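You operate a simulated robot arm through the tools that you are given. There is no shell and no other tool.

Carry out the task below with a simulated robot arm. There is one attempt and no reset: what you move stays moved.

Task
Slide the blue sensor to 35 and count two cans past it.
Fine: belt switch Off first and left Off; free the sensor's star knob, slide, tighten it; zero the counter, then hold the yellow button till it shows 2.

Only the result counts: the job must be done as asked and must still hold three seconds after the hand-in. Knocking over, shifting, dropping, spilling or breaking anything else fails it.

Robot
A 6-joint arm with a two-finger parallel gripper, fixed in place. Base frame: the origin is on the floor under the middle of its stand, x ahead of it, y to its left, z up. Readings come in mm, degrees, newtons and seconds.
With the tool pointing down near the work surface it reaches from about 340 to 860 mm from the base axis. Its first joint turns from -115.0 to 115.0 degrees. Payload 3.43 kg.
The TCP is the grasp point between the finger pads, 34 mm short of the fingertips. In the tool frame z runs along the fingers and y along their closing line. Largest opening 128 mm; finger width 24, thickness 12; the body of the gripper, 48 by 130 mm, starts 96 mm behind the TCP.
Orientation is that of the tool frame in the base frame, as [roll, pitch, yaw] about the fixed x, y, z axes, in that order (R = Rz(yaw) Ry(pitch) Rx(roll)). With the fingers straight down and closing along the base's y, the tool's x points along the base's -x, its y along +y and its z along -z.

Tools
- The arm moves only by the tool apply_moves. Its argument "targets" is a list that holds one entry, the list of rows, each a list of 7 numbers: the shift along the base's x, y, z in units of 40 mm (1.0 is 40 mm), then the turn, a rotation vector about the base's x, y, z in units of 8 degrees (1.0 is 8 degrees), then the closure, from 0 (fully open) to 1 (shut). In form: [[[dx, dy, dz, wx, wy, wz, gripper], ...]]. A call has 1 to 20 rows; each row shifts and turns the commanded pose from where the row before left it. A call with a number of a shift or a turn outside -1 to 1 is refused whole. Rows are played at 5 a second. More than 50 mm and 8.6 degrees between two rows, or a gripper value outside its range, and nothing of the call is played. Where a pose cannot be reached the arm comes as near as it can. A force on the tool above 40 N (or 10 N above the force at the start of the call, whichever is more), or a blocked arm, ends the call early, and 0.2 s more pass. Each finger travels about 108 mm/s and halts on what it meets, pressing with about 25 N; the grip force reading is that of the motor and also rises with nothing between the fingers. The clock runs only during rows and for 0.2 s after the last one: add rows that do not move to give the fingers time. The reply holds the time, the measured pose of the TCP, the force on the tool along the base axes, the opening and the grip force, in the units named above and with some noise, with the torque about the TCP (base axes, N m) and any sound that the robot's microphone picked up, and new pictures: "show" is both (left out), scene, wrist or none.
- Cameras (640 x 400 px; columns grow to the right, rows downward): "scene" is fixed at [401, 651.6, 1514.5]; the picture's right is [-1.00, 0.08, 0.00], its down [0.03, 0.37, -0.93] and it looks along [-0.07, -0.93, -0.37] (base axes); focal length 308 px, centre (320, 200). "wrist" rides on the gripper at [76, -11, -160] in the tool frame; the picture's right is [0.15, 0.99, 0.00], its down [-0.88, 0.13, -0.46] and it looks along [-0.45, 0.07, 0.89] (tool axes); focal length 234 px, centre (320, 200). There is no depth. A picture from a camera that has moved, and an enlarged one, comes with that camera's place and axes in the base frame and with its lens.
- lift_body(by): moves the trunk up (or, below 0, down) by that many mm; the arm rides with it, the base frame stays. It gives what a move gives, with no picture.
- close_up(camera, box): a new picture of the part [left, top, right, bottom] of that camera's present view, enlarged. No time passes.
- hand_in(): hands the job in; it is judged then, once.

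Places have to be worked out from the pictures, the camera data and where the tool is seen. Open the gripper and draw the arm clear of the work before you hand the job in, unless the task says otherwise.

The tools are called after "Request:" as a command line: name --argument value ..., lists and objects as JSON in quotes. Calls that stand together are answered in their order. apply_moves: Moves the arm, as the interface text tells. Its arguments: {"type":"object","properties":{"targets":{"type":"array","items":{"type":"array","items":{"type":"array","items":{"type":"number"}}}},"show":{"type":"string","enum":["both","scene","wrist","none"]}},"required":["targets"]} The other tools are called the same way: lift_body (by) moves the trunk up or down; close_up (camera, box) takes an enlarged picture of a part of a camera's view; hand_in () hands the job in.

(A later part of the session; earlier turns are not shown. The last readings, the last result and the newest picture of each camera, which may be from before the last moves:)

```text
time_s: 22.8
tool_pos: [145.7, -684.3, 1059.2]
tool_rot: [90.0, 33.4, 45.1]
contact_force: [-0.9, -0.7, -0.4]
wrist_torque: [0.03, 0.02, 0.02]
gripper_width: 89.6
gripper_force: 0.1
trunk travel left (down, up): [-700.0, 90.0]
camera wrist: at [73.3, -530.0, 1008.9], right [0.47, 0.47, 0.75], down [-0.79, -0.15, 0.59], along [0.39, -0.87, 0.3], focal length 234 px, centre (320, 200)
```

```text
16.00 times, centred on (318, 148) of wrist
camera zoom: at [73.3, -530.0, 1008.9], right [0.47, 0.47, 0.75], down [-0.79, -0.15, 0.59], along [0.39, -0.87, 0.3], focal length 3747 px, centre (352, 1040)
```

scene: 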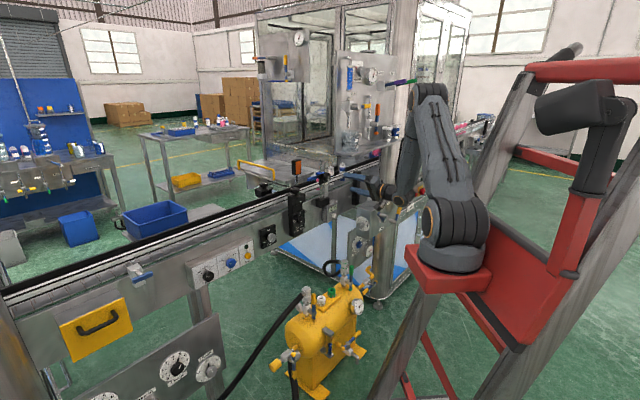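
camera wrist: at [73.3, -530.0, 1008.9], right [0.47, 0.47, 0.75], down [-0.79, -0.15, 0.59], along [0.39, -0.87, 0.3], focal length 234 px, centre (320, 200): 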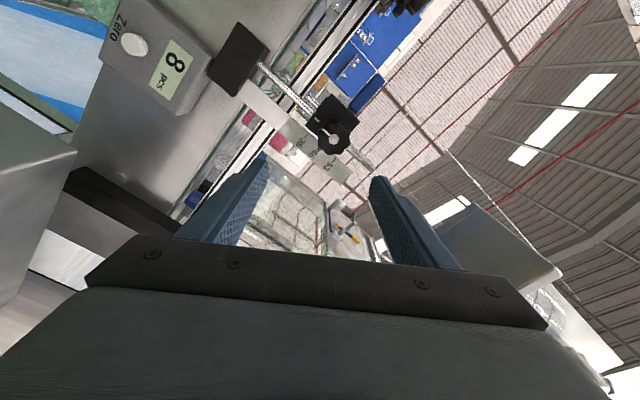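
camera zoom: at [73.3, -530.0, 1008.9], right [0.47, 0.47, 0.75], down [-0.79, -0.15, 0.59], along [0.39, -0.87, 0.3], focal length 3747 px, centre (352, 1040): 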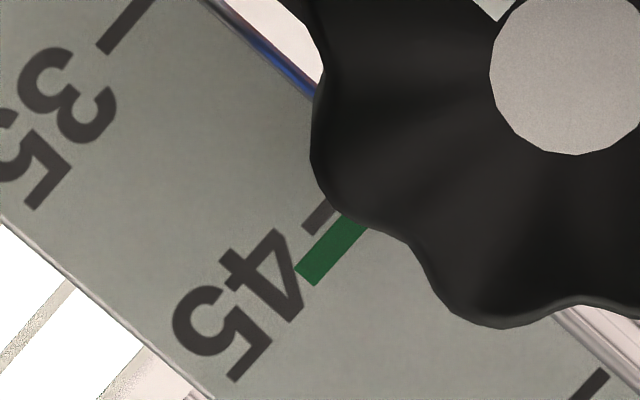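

The green bar is the carriage's pointer (about 13 mm in front of the scale), at the 45 mark (z≈1065); the 35 mark is at z≈1040, so about 24.5 mm of downward travel. I move closer in front of the knob and re-check the alignment.

Request:
apply_moves --targets '[[[0.7, -0.32, 0.08, 0, 0, 0, 0.41], [0.7, -0.32, 0.08, 0, 0, 0, 0.41], [0, 0, 0, 0, 0, 0, 0.41]]]'

Request:
close_up --camera "wrist" --box '[256, 110, 384, 190]'

```text
time_s: 23.6
tool_pos: [201.4, -708.2, 1064.8]
tool_rot: [90.0, 33.4, 44.8]
contact_force: [-0.2, 0.5, 0.6]
wrist_torque: [-0.03, 0.01, 0.02]
gripper_width: 75.5
gripper_force: 0.1
trunk travel left (down, up): [-700.0, 90.0]
camera wrist: at [129.1, -555.3, 1014.8], right [0.47, 0.47, 0.74], down [-0.79, -0.15, 0.59], along [0.39, -0.87, 0.3], focal length 234 px, centre (320, 200)
```

scene: 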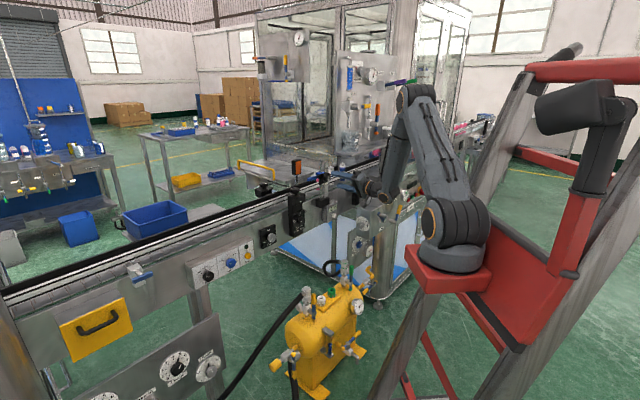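
wrist: 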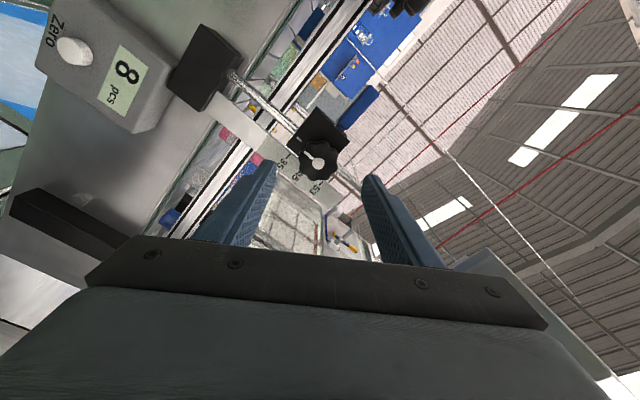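

```text
5.00 times, centred on (320, 150) of wrist
camera zoom: at [129.1, -555.3, 1014.8], right [0.47, 0.47, 0.74], down [-0.79, -0.15, 0.59], along [0.39, -0.87, 0.3], focal length 1171 px, centre (320, 450)
```

zoom: 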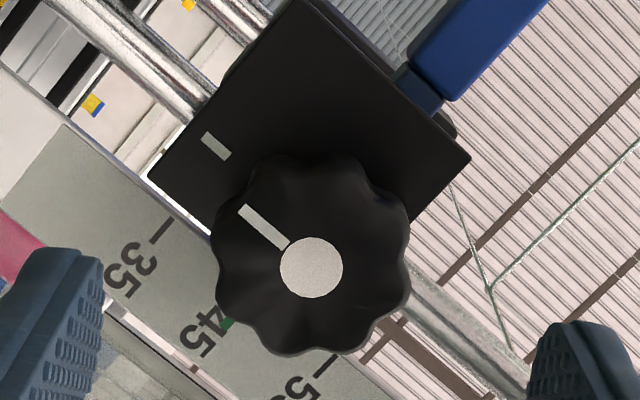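

Refined: hub at u≈361, z≈1065, w≈719, plate at w≈747. I advance about 60 mm so the fingertips straddle the knob without touching the plate, and close gently.

Request:
apply_moves --targets '[[[0.34, -0.374, 0, 0, 0, 0, 0.41], [0.34, -0.374, 0, 0, 0, 0, 0.41], [0.34, -0.374, 0, 0, 0, 0, 0.41], [0, 0, 0, 0, 0, 0, 0.41], [0, 0, 0, 0, 0, 0, 0.8], [0, 0, 0, 0, 0, 0, 0.8], [0, 0, 0, 0, 0, 0, 0.8]]]'

Request:
close_up --camera "wrist" --box '[256, 130, 384, 210]'

Request:
close_up --camera "scene" --box '[300, 150, 380, 200]'

```text
time_s: 25.2
tool_pos: [245.9, -754.5, 1063.1]
tool_rot: [89.9, 33.5, 44.9]
contact_force: [2.0, -0.6, 2.4]
wrist_torque: [-0.03, 0.04, 0.03]
gripper_width: 40.9
gripper_force: 45.5
trunk travel left (down, up): [-700.0, 90.0]
camera wrist: at [173.0, -601.2, 1013.4], right [0.47, 0.47, 0.74], down [-0.79, -0.15, 0.59], along [0.39, -0.87, 0.31], focal length 234 px, centre (320, 200)
```

scene: 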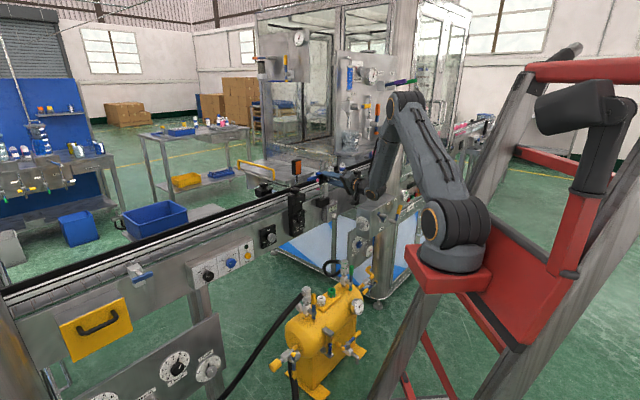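
wrist: 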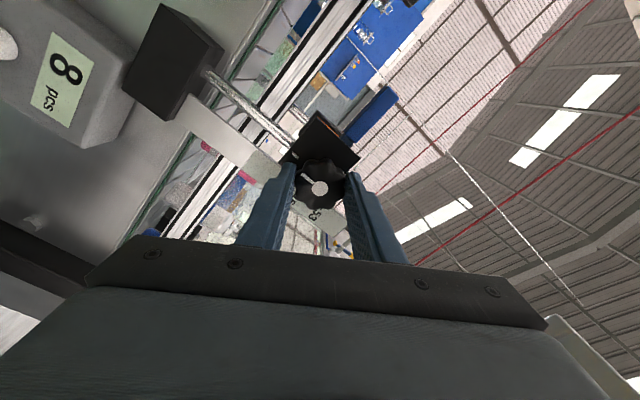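

```text
5.00 times, centred on (320, 170) of wrist
camera zoom: at [173.0, -601.2, 1013.4], right [0.47, 0.47, 0.74], down [-0.79, -0.15, 0.59], along [0.39, -0.87, 0.31], focal length 1171 px, centre (320, 350)
```

zoom: 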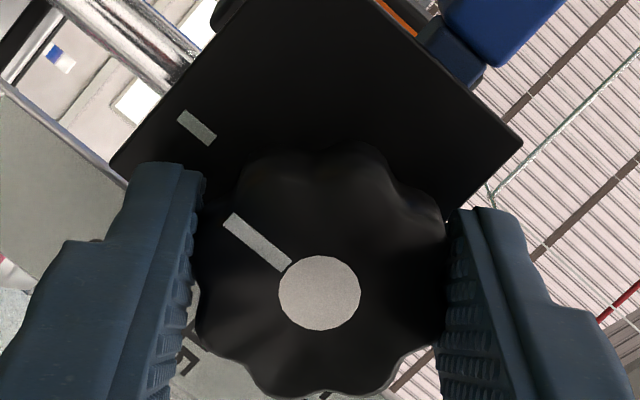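

```text
8.00 times, centred on (340, 175) of scene
camera zoom: at [401.0, 651.6, 1514.5], right [-1.0, 0.08, 0.0], down [0.03, 0.37, -0.93], along [-0.07, -0.93, -0.37], focal length 2464 px, centre (160, 400)
```

zoom: 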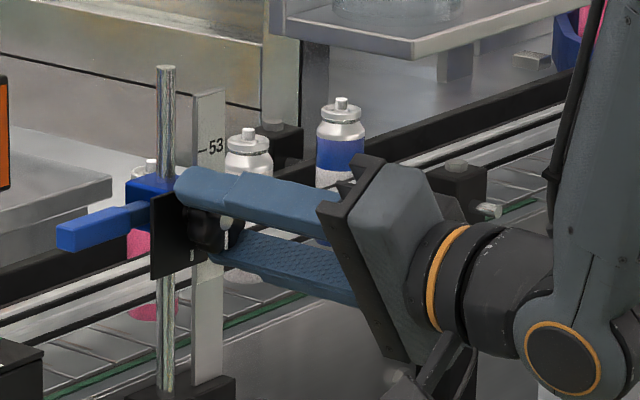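

The knob is gripped at 41 mm and well centred. I turn it counter-clockwise about 96° to free it, watching force and the white line on the knob.

Request:
apply_moves --targets '[[[0, 0, 0, -0.5, 0.5, 0, 0.8], [0, 0, 0, -0.6, 0.6, 0, 0.8], [0, 0, 0, -0.7, 0.7, 0, 0.8], [0, 0, 0, -0.7, 0.7, 0, 0.8], [0, 0, 0, -0.7, 0.7, 0, 0.8], [0, 0, 0, -0.7, 0.7, 0, 0.8], [0, 0, 0, -0.7, 0.7, 0, 0.8], [0, 0, 0, -0.7, 0.7, 0, 0.8], [0, 0, 0, -0.7, 0.7, 0, 0.8], [0, 0, 0, -0.7, 0.7, 0, 0.8], [0, 0, 0, -0.7, 0.7, 0, 0.8], [0, 0, 0, -0.7, 0.7, 0, 0.8]]]'

Request:
close_up --camera "wrist" --box '[256, 130, 384, 210]'

```text
time_s: 27.8
tool_pos: [244.8, -755.8, 1064.6]
tool_rot: [-89.9, 54.7, -134.9]
contact_force: [9.1, 4.4, -4.0]
wrist_torque: [0.33, 0.28, 0.09]
gripper_width: 41.2
gripper_force: 45.3
trunk travel left (down, up): [-700.0, 90.0]
camera wrist: at [94.6, -679.6, 1010.4], right [0.51, 0.51, -0.69], down [0.11, 0.76, 0.64], along [0.85, -0.41, 0.33], focal length 234 px, centre (320, 200)
```

scene: 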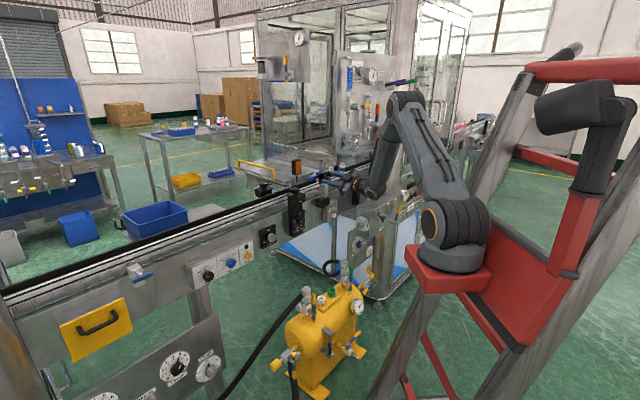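
wrist: 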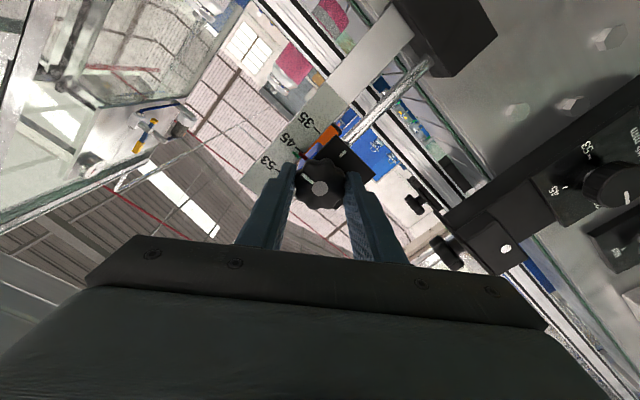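

```text
5.00 times, centred on (320, 170) of wrist
camera zoom: at [94.6, -679.6, 1010.4], right [0.51, 0.51, -0.69], down [0.11, 0.76, 0.64], along [0.85, -0.41, 0.33], focal length 1171 px, centre (320, 350)
```

zoom: 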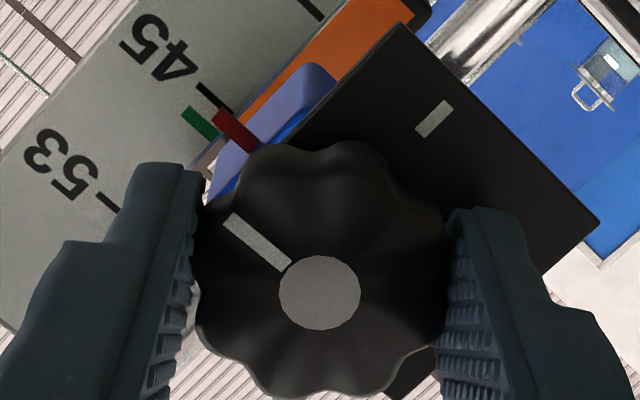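

The knob turned with the gripper (about 92°). I zoom in on the pointer region, now visible from this side.

Request:
close_up --camera "wrist" --box '[284, 140, 316, 160]'

```text
16.00 times, centred on (300, 150) of wrist
camera zoom: at [94.6, -679.6, 1010.4], right [0.51, 0.51, -0.69], down [0.11, 0.76, 0.64], along [0.85, -0.41, 0.33], focal length 3747 px, centre (640, 1000)
```

zoom: 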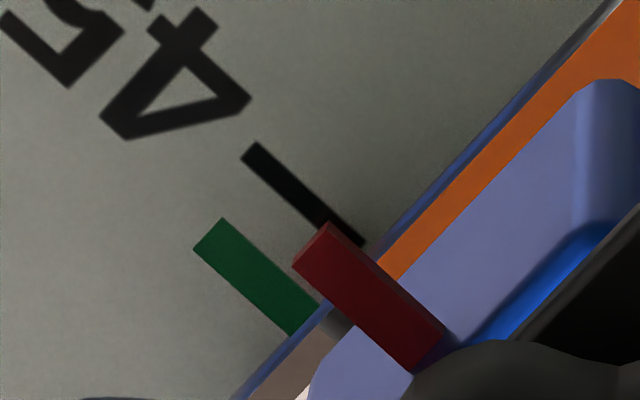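

Red wedge and green bar both ride on the carriage and sit at the 45 level; the carriage even moved up ~1.5 mm with the hand, so it appears free. I turn another ~54° counter-clockwise so the camera comes level to the right side of the pointer for reading without parallax.

Request:
apply_moves --targets '[[[0, 0, 0, -0.7, 0.7, 0, 0.8], [0, 0, 0, -0.7, 0.7, 0, 0.8], [0, 0, 0, -0.7, 0.7, 0, 0.8], [0, 0, 0, -0.7, 0.7, 0, 0.8], [0, 0, 0, -0.7, 0.7, 0, 0.8], [0, 0, 0, -0.7, 0.7, 0, 0.8], [0, 0, 0, -0.7, 0.7, 0, 0.8], [0, 0, 0, 0, 0, 0, 0.8]]]'

Request:
close_up --camera "wrist" --box '[256, 110, 384, 190]'

```text
time_s: 29.6
tool_pos: [243.4, -755.4, 1065.5]
tool_rot: [-90.0, -0.7, -135.1]
contact_force: [0.6, -2.5, 0.4]
wrist_torque: [0.33, -0.64, -0.27]
gripper_width: 41.2
gripper_force: 45.3
trunk travel left (down, up): [-700.0, 90.0]
camera wrist: at [76.8, -696.1, 1078.5], right [-0.11, -0.11, -0.99], down [0.3, 0.94, -0.14], along [0.95, -0.31, -0.07], focal length 234 px, centre (320, 200)
```

scene: 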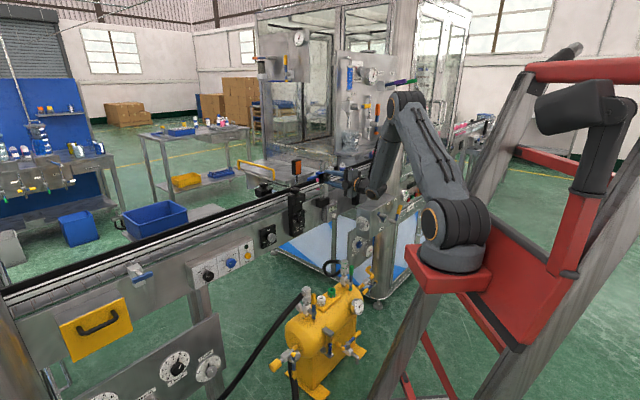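
wrist: 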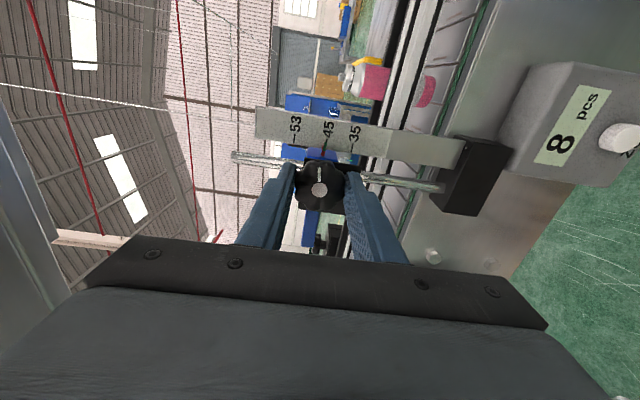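

```text
5.00 times, centred on (320, 150) of wrist
camera zoom: at [76.8, -696.1, 1078.5], right [-0.11, -0.11, -0.99], down [0.3, 0.94, -0.14], along [0.95, -0.31, -0.07], focal length 1171 px, centre (320, 450)
```

zoom: 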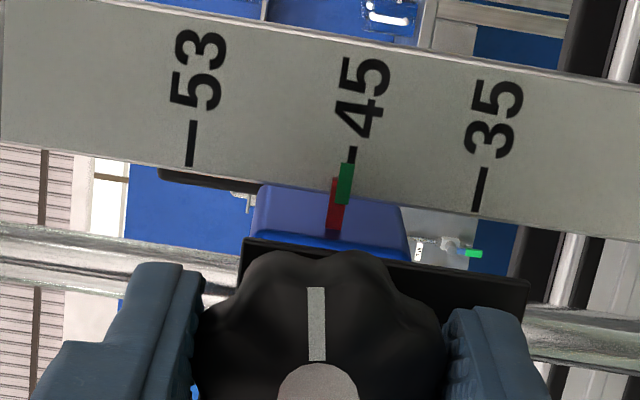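

Now the ticks 53/45/35 and the pointer are clearly seen. I zoom in further on the red/green pointer.

Request:
close_up --camera "wrist" --box '[308, 132, 340, 152]'

Request:
close_up --camera "scene" --box '[312, 160, 352, 185]'

```text
16.00 times, centred on (324, 142) of wrist
camera zoom: at [76.8, -696.1, 1078.5], right [-0.11, -0.11, -0.99], down [0.3, 0.94, -0.14], along [0.95, -0.31, -0.07], focal length 3747 px, centre (256, 1128)
```

zoom: 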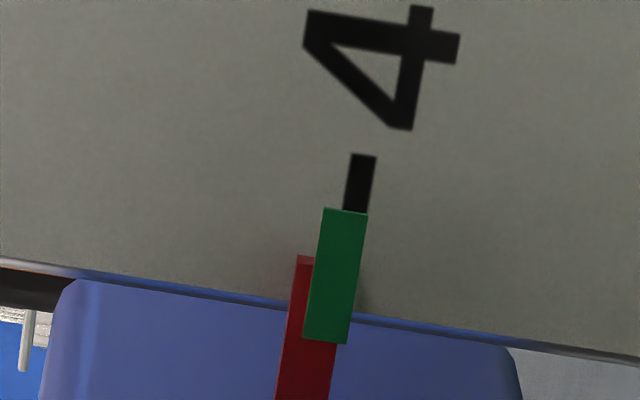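

```text
16.00 times, centred on (332, 172) of scene
camera zoom: at [401.0, 651.6, 1514.5], right [-1.0, 0.08, 0.0], down [0.03, 0.37, -0.93], along [-0.07, -0.93, -0.37], focal length 4928 px, centre (128, 640)
```

zoom: 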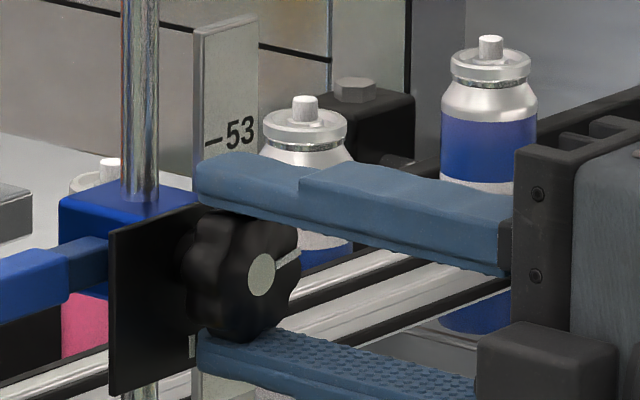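

The red wedge is the carriage pointer; I need to see whether the green bar travels along. I slide the knob down 12 mm while still gripping and look.

Request:
apply_moves --targets '[[[0, 0, -0.1, 0, 0, 0, 0.8], [0, 0, -0.1, 0, 0, 0, 0.8], [0, 0, -0.1, 0, 0, 0, 0.8], [0, 0, 0, 0, 0, 0, 0.8]]]' --show "wrist"

Request:
close_up --camera "wrist" --box '[256, 110, 384, 190]'

```text
time_s: 30.6
tool_pos: [244.3, -756.1, 1053.0]
tool_rot: [-90.0, -0.6, -135.0]
contact_force: [-11.0, 4.7, -0.1]
wrist_torque: [-0.32, -0.28, 0.68]
gripper_width: 41.6
gripper_force: 44.9
trunk travel left (down, up): [-700.0, 90.0]
camera wrist: at [76.8, -696.1, 1065.5], right [-0.11, -0.11, -0.99], down [0.3, 0.94, -0.14], along [0.95, -0.31, -0.07], focal length 234 px, centre (320, 200)
```

wrist: 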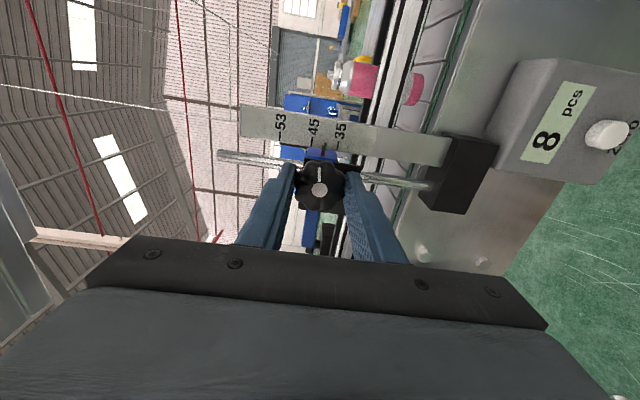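

```text
5.00 times, centred on (320, 150) of wrist
camera zoom: at [76.8, -696.1, 1065.5], right [-0.11, -0.11, -0.99], down [0.3, 0.94, -0.14], along [0.95, -0.31, -0.07], focal length 1171 px, centre (320, 450)
```

zoom: 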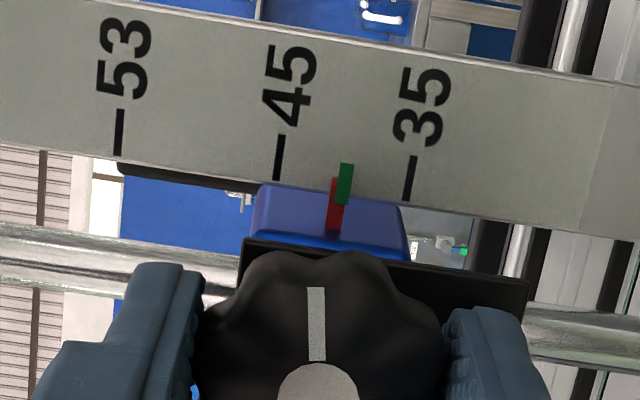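

The carriage, with both red and green marks, followed the hand freely; the pointer is at z≈1053.5 and the 35 tick at z≈1040. I slide down another 13.5 mm.

Request:
apply_moves --targets '[[[0, 0, -0.12, 0, 0, 0, 0.8], [0, 0, -0.12, 0, 0, 0, 0.8], [0, 0, -0.1, 0, 0, 0, 0.8], [0, 0, 0, 0, 0, 0, 0.8]]]' --show "wrist"

Request:
close_up --camera "wrist" --box '[308, 132, 340, 152]'

```text
time_s: 31.6
tool_pos: [242.4, -754.7, 1039.9]
tool_rot: [-90.0, -0.6, -135.0]
contact_force: [-10.4, -3.4, 0.7]
wrist_torque: [0.09, -0.19, -0.31]
gripper_width: 41.7
gripper_force: 45.0
trunk travel left (down, up): [-700.0, 90.0]
camera wrist: at [76.8, -696.1, 1052.4], right [-0.11, -0.11, -0.99], down [0.3, 0.94, -0.14], along [0.95, -0.31, -0.07], focal length 234 px, centre (320, 200)
```

wrist: 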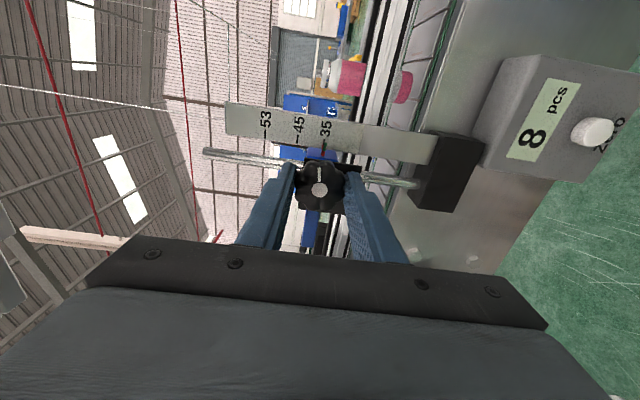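

```text
16.00 times, centred on (324, 142) of wrist
camera zoom: at [76.8, -696.1, 1052.4], right [-0.11, -0.11, -0.99], down [0.3, 0.94, -0.14], along [0.95, -0.31, -0.07], focal length 3747 px, centre (256, 1128)
```

zoom: 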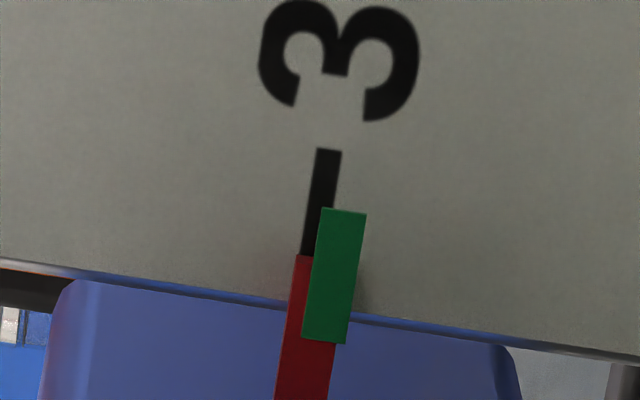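

The pointer now reads 35 within about 0.6 mm (slightly low). I nudge up 0.5 mm and start turning the knob clockwise (about 56°) to re-tighten, checking midway that the height holds.

Request:
apply_moves --targets '[[[0, 0, 0.0125, 0, 0, 0, 0.8], [0, 0, 0, 0.7, -0.7, 0, 0.8], [0, 0, 0, 0.7, -0.7, 0, 0.8], [0, 0, 0, 0.7, -0.7, 0, 0.8], [0, 0, 0, 0.7, -0.7, 0, 0.8], [0, 0, 0, 0.7, -0.7, 0, 0.8], [0, 0, 0, 0.7, -0.7, 0, 0.8], [0, 0, 0, 0.7, -0.7, 0, 0.8], [0, 0, 0, 0, 0, 0, 0.8]]]' --show "wrist"

Request:
close_up --camera "wrist" --box '[256, 120, 384, 200]'

Request:
close_up --camera "wrist" --box '[284, 140, 316, 160]'

```text
time_s: 33.6
tool_pos: [245.1, -754.9, 1039.7]
tool_rot: [-89.9, 55.0, -134.9]
contact_force: [-20.1, 19.4, -4.9]
wrist_torque: [0.36, 0.31, -0.19]
gripper_width: 41.3
gripper_force: 45.1
trunk travel left (down, up): [-700.0, 90.0]
camera wrist: at [93.8, -679.5, 985.0], right [0.51, 0.51, -0.69], down [0.11, 0.76, 0.65], along [0.85, -0.41, 0.33], focal length 234 px, centre (320, 200)
```

wrist: 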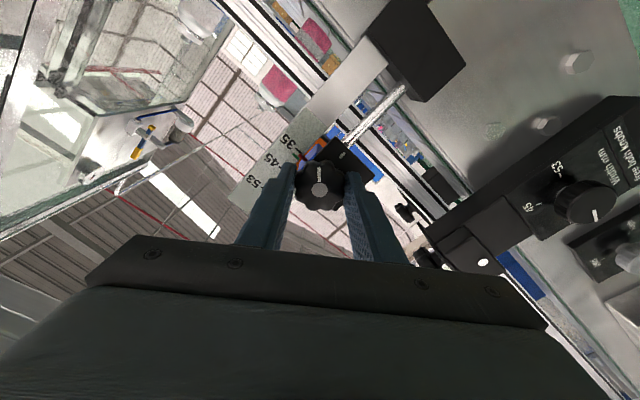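

```text
5.00 times, centred on (320, 160) of wrist
camera zoom: at [93.8, -679.5, 985.0], right [0.51, 0.51, -0.69], down [0.11, 0.76, 0.65], along [0.85, -0.41, 0.33], focal length 1171 px, centre (320, 400)
```

zoom: 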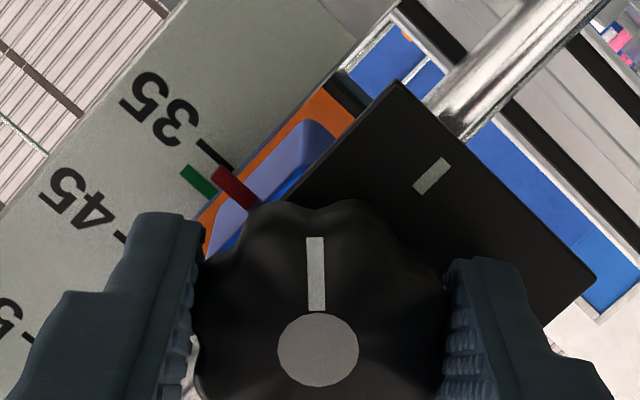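

```text
16.00 times, centred on (300, 150) of wrist
camera zoom: at [93.8, -679.5, 985.0], right [0.51, 0.51, -0.69], down [0.11, 0.76, 0.65], along [0.85, -0.41, 0.33], focal length 3747 px, centre (640, 1000)
```

zoom: 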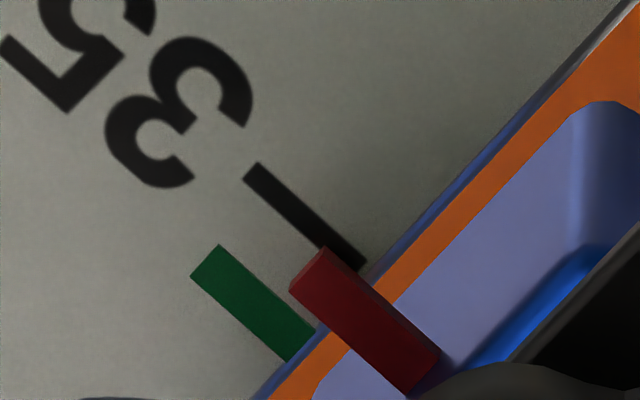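

The knob's white line now points about 44° counter-clockwise of the plate's tight tick (it had hit its end stop earlier), and the pointer seems about 0.5–1 mm above the 35 tick. I lower 0.8 mm and turn 44° clockwise to bring the line back onto the tick.

Request:
apply_moves --targets '[[[0, 0, -0.02, 0, 0, 0, 0.8], [0, 0, 0, 0.6, -0.6, 0, 0.8], [0, 0, 0, 0.6, -0.6, 0, 0.8], [0, 0, 0, 0.6, -0.6, 0, 0.8], [0, 0, 0, 0.6, -0.6, 0, 0.8], [0, 0, 0, 0.6, -0.6, 0, 0.8], [0, 0, 0, 0.6, -0.6, 0, 0.8], [0, 0, 0, 0.35, -0.35, 0, 0.8], [0, 0, 0, 0, 0, 0, 0.8]]]' --show "wrist"

Request:
close_up --camera "wrist" --box '[256, 120, 384, 200]'

```text
time_s: 35.6
tool_pos: [243.5, -753.1, 1040.3]
tool_rot: [89.0, 80.4, 44.1]
contact_force: [-3.8, 13.5, 5.5]
wrist_torque: [0.34, 0.3, 0.42]
gripper_width: 41.5
gripper_force: 44.5
trunk travel left (down, up): [-700.0, 90.0]
camera wrist: at [133.2, -640.5, 963.5], right [0.71, 0.71, 0.02], down [-0.34, 0.31, 0.89], along [0.62, -0.63, 0.46], focal length 234 px, centre (320, 200)
```

wrist: 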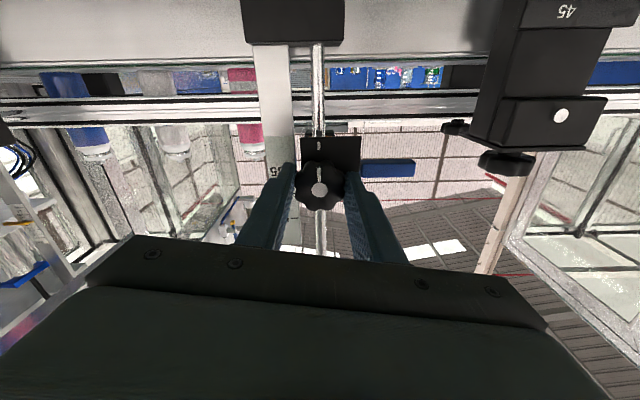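

```text
5.00 times, centred on (320, 160) of wrist
camera zoom: at [133.2, -640.5, 963.5], right [0.71, 0.71, 0.02], down [-0.34, 0.31, 0.89], along [0.62, -0.63, 0.46], focal length 1171 px, centre (320, 400)
```

zoom: 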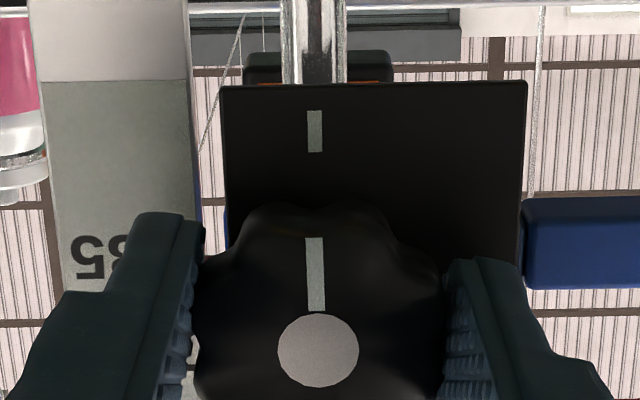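

The white line is back on the tight tick. I add a small 3° clockwise squeeze to be sure, then open the fingers and back straight off.

Request:
apply_moves --targets '[[[0, 0, 0, 0.28, -0.28, 0, 0.8], [0, 0, 0, 0, 0, 0, 0.8], [0, 0, 0, 0, 0, 0, 0.41], [0, 0, 0, 0, 0, 0, 0.41], [0, 0, 0, 0, 0, 0, 0.41], [-0.3, 0.3, 0, 0, 0, 0, 0.41], [-0.5, 0.5, 0, 0, 0, 0, 0.41], [-0.6, 0.6, 0, 0, 0, 0, 0.41]]]' --show "wrist"

Request:
close_up --camera "wrist" --box '[256, 90, 384, 170]'

Request:
close_up --camera "scene" --box '[304, 160, 352, 190]'

```text
time_s: 37.4
tool_pos: [188.0, -700.7, 1040.3]
tool_rot: [89.7, 77.4, 44.8]
contact_force: [-0.5, 0.7, -0.5]
wrist_torque: [-0.02, 0.0, -0.01]
gripper_width: 75.5
gripper_force: 0.1
trunk travel left (down, up): [-700.0, 90.0]
camera wrist: at [79.2, -583.2, 963.5], right [0.71, 0.71, 0.07], down [-0.37, 0.28, 0.89], along [0.61, -0.65, 0.46], focal length 234 px, centre (320, 200)
```

wrist: 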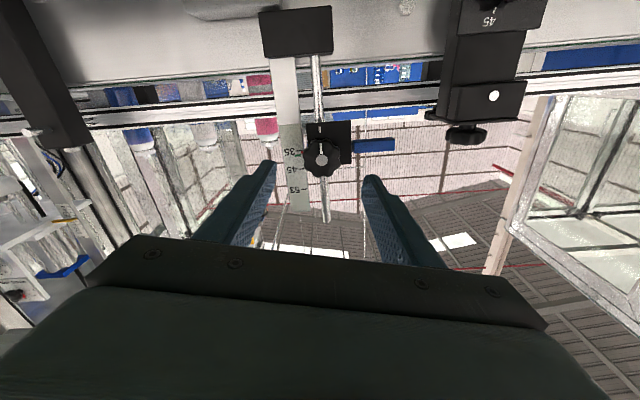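

```text
5.00 times, centred on (320, 130) of wrist
camera zoom: at [79.2, -583.2, 963.5], right [0.71, 0.71, 0.07], down [-0.37, 0.28, 0.89], along [0.61, -0.65, 0.46], focal length 1171 px, centre (320, 550)
```

zoom: 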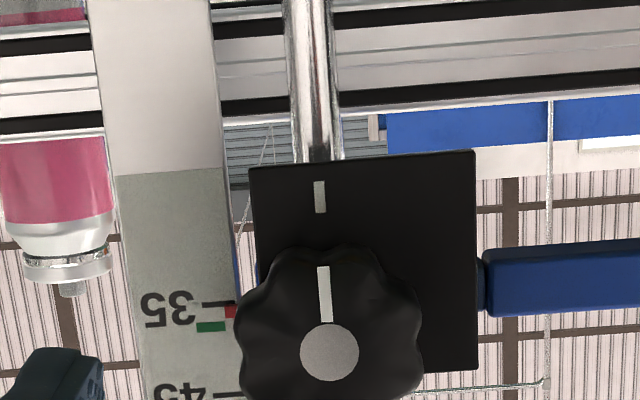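

```text
13.33 times, centred on (328, 175) of scene
camera zoom: at [401.0, 651.6, 1514.5], right [-1.0, 0.08, 0.0], down [0.03, 0.37, -0.93], along [-0.07, -0.93, -0.37], focal length 4107 px, centre (213, 533)
```

zoom: 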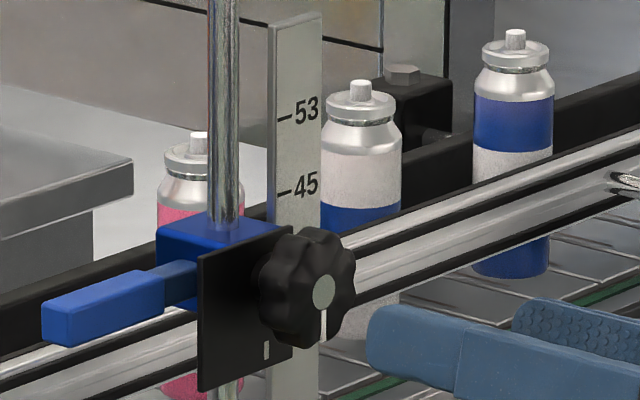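

The pointer looks close to 35 from below; to read it without parallax I raise the tool 77 mm so that the camera is level with the pointer (still well below the shelf).

Request:
apply_moves --targets '[[[-0.2, 0.2, 0.6, 0, 0, 0, 0.41], [-0.1, 0.1, 0.7, 0, 0, 0, 0.41], [0, 0, 0.6, 0, 0, 0, 0.41]]]' --show "wrist"

Request:
close_up --camera "wrist" --box '[262, 50, 358, 110]'

```text
time_s: 38.2
tool_pos: [178.3, -687.3, 1113.8]
tool_rot: [89.8, 77.4, 44.8]
contact_force: [-0.6, 0.3, -0.3]
wrist_torque: [-0.01, -0.02, 0.02]
gripper_width: 75.5
gripper_force: 0.0
trunk travel left (down, up): [-700.0, 90.0]
camera wrist: at [68.8, -571.4, 1038.5], right [0.7, 0.71, 0.08], down [-0.37, 0.28, 0.89], along [0.6, -0.65, 0.46], focal length 234 px, centre (320, 200)
```

wrist: 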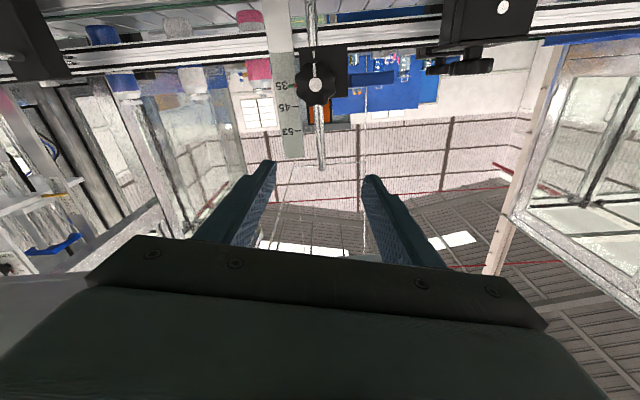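

```text
6.67 times, centred on (310, 80) of wrist
camera zoom: at [68.8, -571.4, 1038.5], right [0.7, 0.71, 0.08], down [-0.37, 0.28, 0.89], along [0.6, -0.65, 0.46], focal length 1561 px, centre (387, 1000)
```

zoom: 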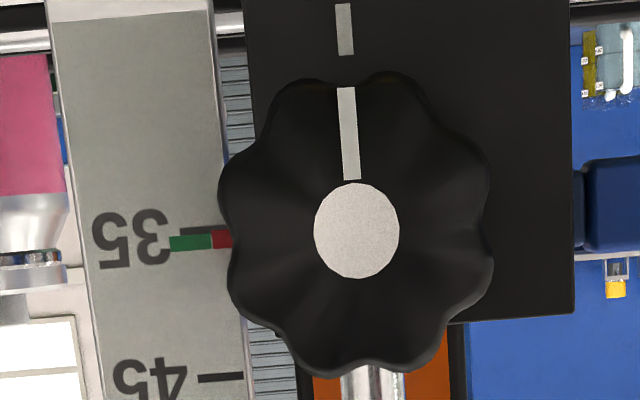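

In the level view the line is on the tick, but the pointer sits about 1.6 mm above the 35 mark. I want it closer, so I lower the tool and re-grip the knob centred on its hub (u≈359.6, z≈1041.7).

Request:
apply_moves --targets '[[[0, 0, -0.9, 0, 0, 0, 0.41], [0, 0, -0.9, 0, 0, 0, 0.41], [0.41, -0.41, 0, 0, 0, 0, 0.41], [0.41, -0.41, 0, 0, 0, 0, 0.41], [0.41, -0.41, 0, 0, 0, 0, 0.41], [0.38, -0.38, 0, 0, 0, 0, 0.41], [0, 0, 0, 0, 0, 0, 0.41]]]' --show "wrist"

Request:
close_up --camera "wrist" --box '[256, 130, 384, 210]'

```text
time_s: 39.8
tool_pos: [238.6, -754.1, 1043.1]
tool_rot: [89.8, 77.3, 44.8]
contact_force: [0.5, 0.4, 0.0]
wrist_torque: [0.02, 0.01, 0.03]
gripper_width: 75.2
gripper_force: 0.1
trunk travel left (down, up): [-700.0, 90.0]
camera wrist: at [130.0, -637.0, 968.3], right [0.71, 0.7, 0.07], down [-0.37, 0.28, 0.89], along [0.6, -0.65, 0.46], focal length 234 px, centre (320, 200)
```

wrist: 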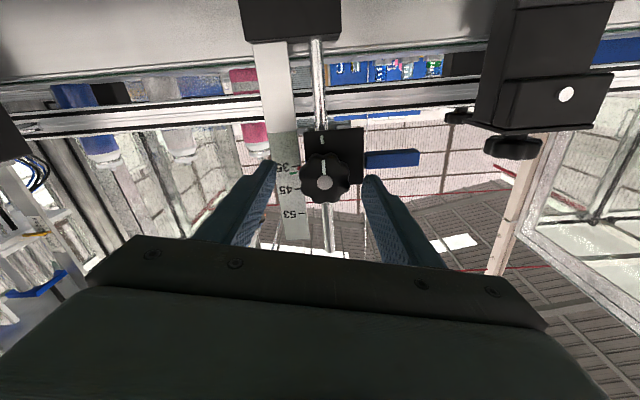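

```text
5.00 times, centred on (320, 170) of wrist
camera zoom: at [130.0, -637.0, 968.3], right [0.71, 0.7, 0.07], down [-0.37, 0.28, 0.89], along [0.6, -0.65, 0.46], focal length 1171 px, centre (320, 350)
```

zoom: 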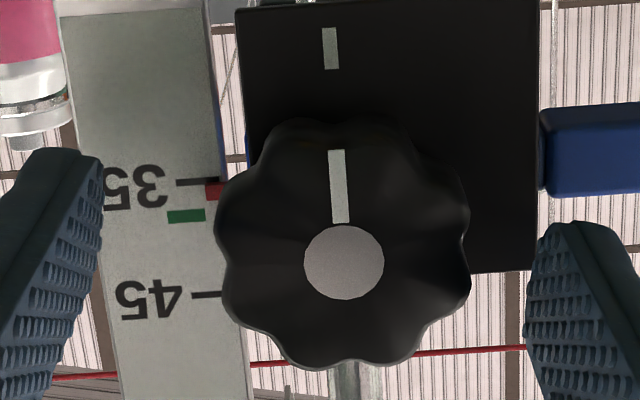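

The hub is 4.4 mm to the left and about 1.5 mm below the tool axis; I correct that and close on the knob.

Request:
apply_moves --targets '[[[0.078, 0.078, -0.0375, 0, 0, 0, 0.41], [0, 0, 0, 0, 0, 0, 0.41], [0, 0, 0, 0, 0, 0, 0.8], [0, 0, 0, 0, 0, 0, 0.8], [0, 0, 0, 0, 0, 0, 0.8]]]' --show "wrist"

Request:
close_up --camera "wrist" --box '[256, 130, 384, 210]'

```text
time_s: 41.0
tool_pos: [241.5, -750.4, 1041.4]
tool_rot: [89.9, 77.3, 44.8]
contact_force: [-4.0, -12.1, -2.4]
wrist_torque: [0.02, 0.4, -0.48]
gripper_width: 41.5
gripper_force: 44.9
trunk travel left (down, up): [-700.0, 90.0]
camera wrist: at [132.8, -633.4, 966.0], right [0.71, 0.7, 0.08], down [-0.37, 0.28, 0.89], along [0.6, -0.66, 0.45], focal length 234 px, centre (320, 200)
```

wrist: 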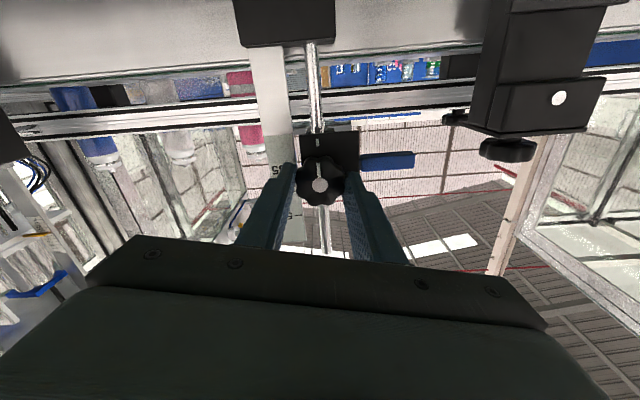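

```text
5.00 times, centred on (320, 170) of wrist
camera zoom: at [132.8, -633.4, 966.0], right [0.71, 0.7, 0.08], down [-0.37, 0.28, 0.89], along [0.6, -0.66, 0.45], focal length 1171 px, centre (320, 350)
```

zoom: 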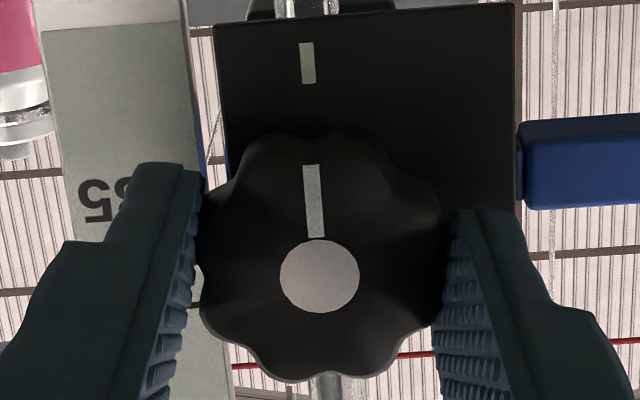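

The knob is centred and gripped. I turn it counter-clockwise about 88° to free the carriage again, with the camera ending on the right at pointer level.

Request:
apply_moves --targets '[[[0, 0, 0, -0.6, 0.6, 0, 0.8], [0, 0, 0, -0.7, 0.7, 0, 0.8], [0, 0, 0, -0.7, 0.7, 0, 0.8], [0, 0, 0, -0.7, 0.7, 0, 0.8], [0, 0, 0, -0.7, 0.7, 0, 0.8], [0, 0, 0, -0.7, 0.7, 0, 0.8], [0, 0, 0, -0.7, 0.7, 0, 0.8], [0, 0, 0, -0.7, 0.7, 0, 0.8], [0, 0, 0, -0.7, 0.7, 0, 0.8], [0, 0, 0, -0.7, 0.7, 0, 0.8], [0, 0, 0, -0.7, 0.7, 0, 0.8], [0, 0, 0, 0, 0, 0, 0.8]]]' --show "wrist"

Request:
close_up --camera "wrist" --box '[256, 120, 384, 200]'

Request:
close_up --camera "wrist" --box '[300, 132, 332, 152]'

```text
time_s: 43.6
tool_pos: [242.5, -750.0, 1041.5]
tool_rot: [-89.9, 16.6, -135.1]
contact_force: [-24.3, -24.3, 2.6]
wrist_torque: [-0.17, -0.11, -0.43]
gripper_width: 41.1
gripper_force: 44.9
trunk travel left (down, up): [-700.0, 90.0]
camera wrist: at [75.2, -690.8, 1031.0], right [0.1, 0.1, -0.99], down [0.3, 0.94, 0.13], along [0.95, -0.31, 0.07], focal length 234 px, centre (320, 200)
```

wrist: 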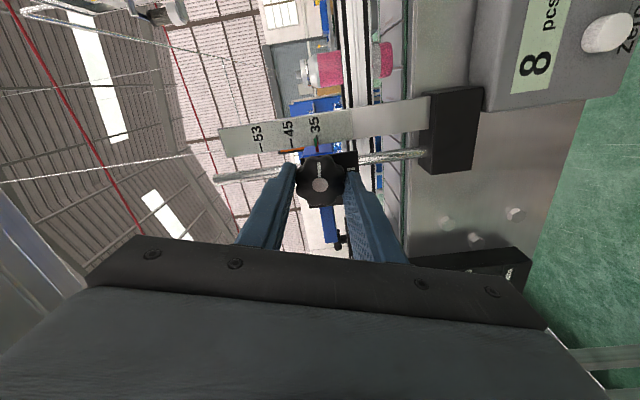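

```text
5.00 times, centred on (320, 160) of wrist
camera zoom: at [75.2, -690.8, 1031.0], right [0.1, 0.1, -0.99], down [0.3, 0.94, 0.13], along [0.95, -0.31, 0.07], focal length 1171 px, centre (320, 400)
```

zoom: 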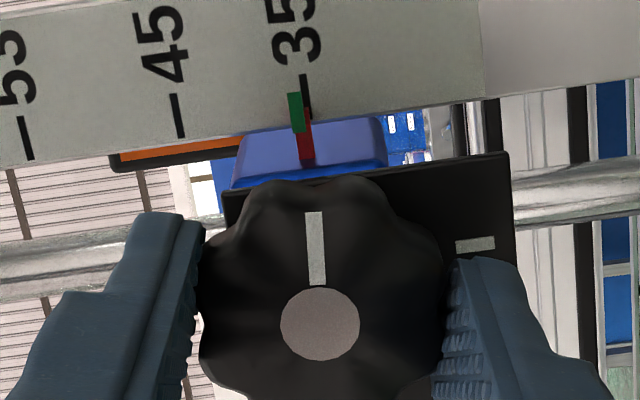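

```text
16.00 times, centred on (316, 142) of wrist
camera zoom: at [75.2, -690.8, 1031.0], right [0.1, 0.1, -0.99], down [0.3, 0.94, 0.13], along [0.95, -0.31, 0.07], focal length 3747 px, centre (384, 1128)
```

zoom: 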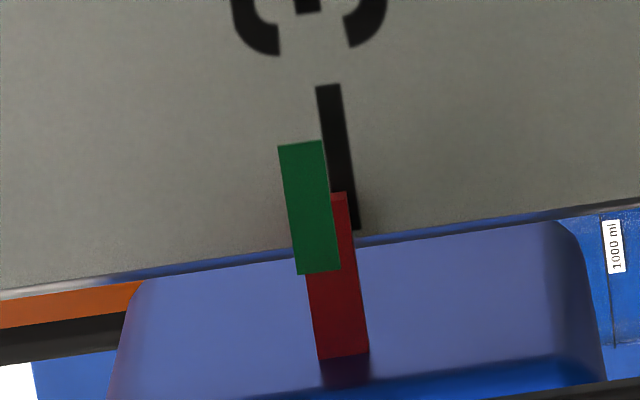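

The knob is loosened and the pointer reads about 1.2 mm above the 35 tick. There is a sideways load of ~34 N; I relieve it with a 2 mm shift and lower 1.2 mm.

Request:
apply_moves --targets '[[[-0.035, -0.035, 0, 0, 0, 0, 0.8], [0, 0, -0.03, 0, 0, 0, 0.8], [0, 0, 0, 0, 0, 0, 0.8]]]' --show "wrist"

Request:
close_up --camera "wrist" --box '[300, 132, 332, 152]'

```text
time_s: 44.4
tool_pos: [243.5, -751.2, 1039.2]
tool_rot: [-90.1, 16.8, -134.9]
contact_force: [-16.6, -8.9, 0.5]
wrist_torque: [0.02, 0.01, -1.55]
gripper_width: 41.3
gripper_force: 44.7
trunk travel left (down, up): [-700.0, 90.0]
camera wrist: at [75.1, -691.3, 1029.5], right [0.1, 0.1, -0.99], down [0.3, 0.95, 0.13], along [0.95, -0.31, 0.07], focal length 234 px, centre (320, 200)
```

wrist: 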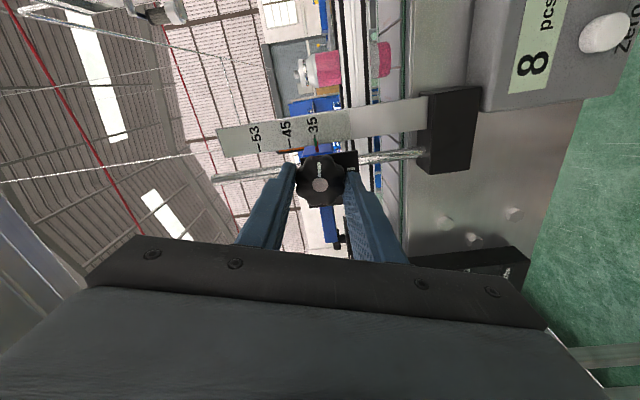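

```text
16.00 times, centred on (316, 142) of wrist
camera zoom: at [75.1, -691.3, 1029.5], right [0.1, 0.1, -0.99], down [0.3, 0.95, 0.13], along [0.95, -0.31, 0.07], focal length 3747 px, centre (384, 1128)
```

zoom: 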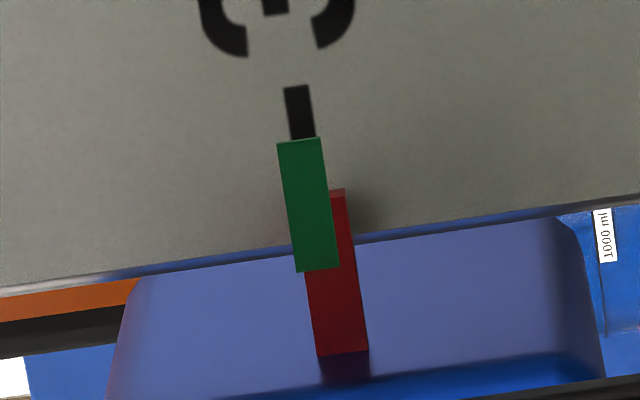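

The pointer is now within about 0.4 mm of the 35 tick. I tighten by turning clockwise about 84°, then check the line against the tick.

Request:
apply_moves --targets '[[[-0.015, -0.015, 0, 0, 0, 0, 0.8], [0, 0, 0, 0.7, -0.7, 0, 0.8], [0, 0, 0, 0.7, -0.7, 0, 0.8], [0, 0, 0, 0.7, -0.7, 0, 0.8], [0, 0, 0, 0.7, -0.7, 0, 0.8], [0, 0, 0, 0.7, -0.7, 0, 0.8], [0, 0, 0, 0.7, -0.7, 0, 0.8], [0, 0, 0, 0.7, -0.7, 0, 0.8], [0, 0, 0, 0.7, -0.7, 0, 0.8], [0, 0, 0, 0.7, -0.7, 0, 0.8], [0, 0, 0, 0.7, -0.7, 0, 0.8], [0, 0, 0, 0.4, -0.4, 0, 0.8], [0, 0, 0, 0, 0, 0, 0.8]]]' --show "wrist"

Request:
close_up --camera "wrist" --box '[256, 130, 384, 210]'

```text
time_s: 47.2
tool_pos: [241.5, -750.9, 1040.6]
tool_rot: [90.1, 79.4, 45.2]
contact_force: [-11.6, 6.8, -6.3]
wrist_torque: [0.02, -0.02, 0.04]
gripper_width: 41.5
gripper_force: 45.5
trunk travel left (down, up): [-700.0, 90.0]
camera wrist: at [130.5, -635.8, 964.7], right [0.71, 0.71, 0.04], down [-0.35, 0.3, 0.89], along [0.62, -0.64, 0.46], focal length 234 px, centre (320, 200)
```

wrist: 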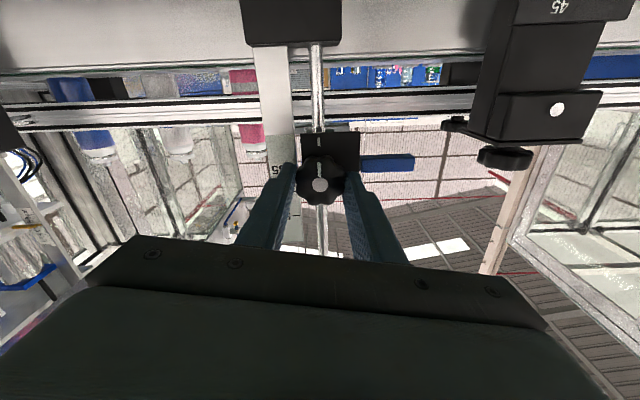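

```text
5.00 times, centred on (320, 170) of wrist
camera zoom: at [130.5, -635.8, 964.7], right [0.71, 0.71, 0.04], down [-0.35, 0.3, 0.89], along [0.62, -0.64, 0.46], focal length 1171 px, centre (320, 350)
```

zoom: 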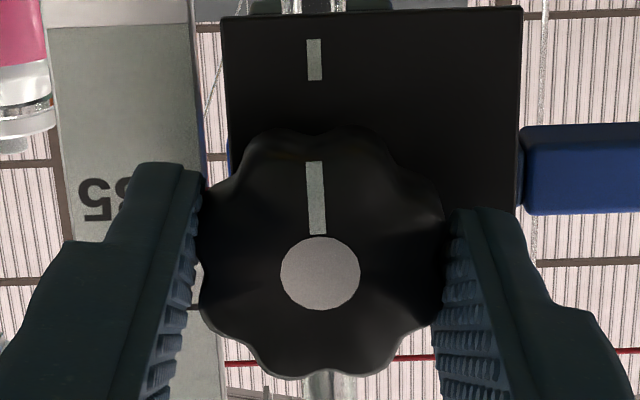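

The white line is back in line with the tick to about 1°. I add ~4° clockwise to seat it, then release, back off and raise for a level reading.

Request:
apply_moves --targets '[[[0, 0, 0, 0.35, -0.35, 0, 0.8], [0, 0, 0, 0, 0, 0, 0.8]]]' --show "none"

Request:
apply_moves --targets '[[[0, 0, 0, 0, 0, 0, 0.41], [0, 0, 0, 0, 0, 0, 0.41], [0, 0, 0, 0, 0, 0, 0.41], [-0.3, 0.3, 0, 0, 0, 0, 0.41], [-0.5, 0.5, 0, 0, 0, 0, 0.41], [-0.7, 0.7, 0, 0, 0, 0, 0.41], [-0.2, 0.2, 0.6, 0, 0, 0, 0.41], [0, 0, 0.7, 0, 0, 0, 0.41], [0, 0, 0.6, 0, 0, 0, 0.41]]]' --show "wrist"

Request:
close_up --camera "wrist" --box '[262, 50, 358, 110]'

```text
time_s: 47.8
tool_pos: [243.0, -750.0, 1041.1]
tool_rot: [89.5, 75.6, 44.6]
contact_force: [-10.6, 5.9, -2.7]
wrist_torque: [-0.26, 1.1, 0.03]
gripper_width: 41.5
gripper_force: 45.3
trunk travel left (down, up): [-700.0, 90.0]
```

```text
time_s: 49.8
tool_pos: [173.5, -683.4, 1116.9]
tool_rot: [89.9, 75.5, 44.9]
contact_force: [0.8, 0.3, 0.3]
wrist_torque: [0.01, 0.01, 0.0]
gripper_width: 75.7
gripper_force: 0.1
trunk travel left (down, up): [-700.0, 90.0]
camera wrist: at [66.5, -564.7, 1041.4], right [0.7, 0.7, 0.11], down [-0.39, 0.26, 0.88], along [0.6, -0.66, 0.45], focal length 234 px, centre (320, 200)
```

wrist: 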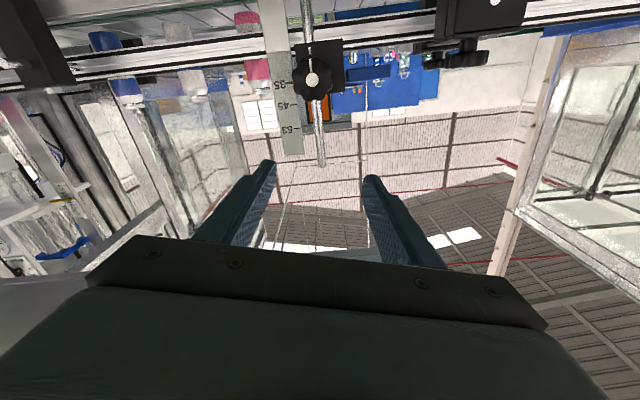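

```text
6.67 times, centred on (310, 80) of wrist
camera zoom: at [66.5, -564.7, 1041.4], right [0.7, 0.7, 0.11], down [-0.39, 0.26, 0.88], along [0.6, -0.66, 0.45], focal length 1561 px, centre (387, 1000)
```

zoom: 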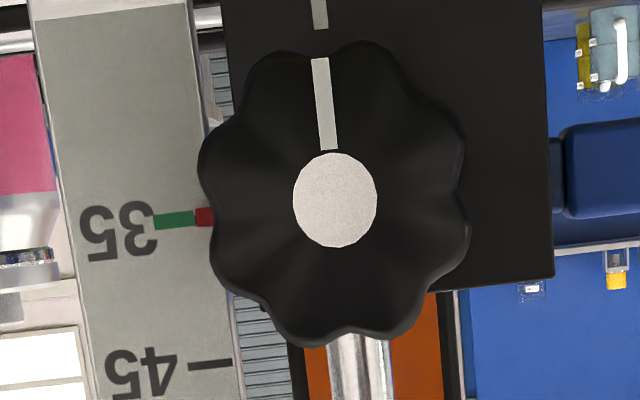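

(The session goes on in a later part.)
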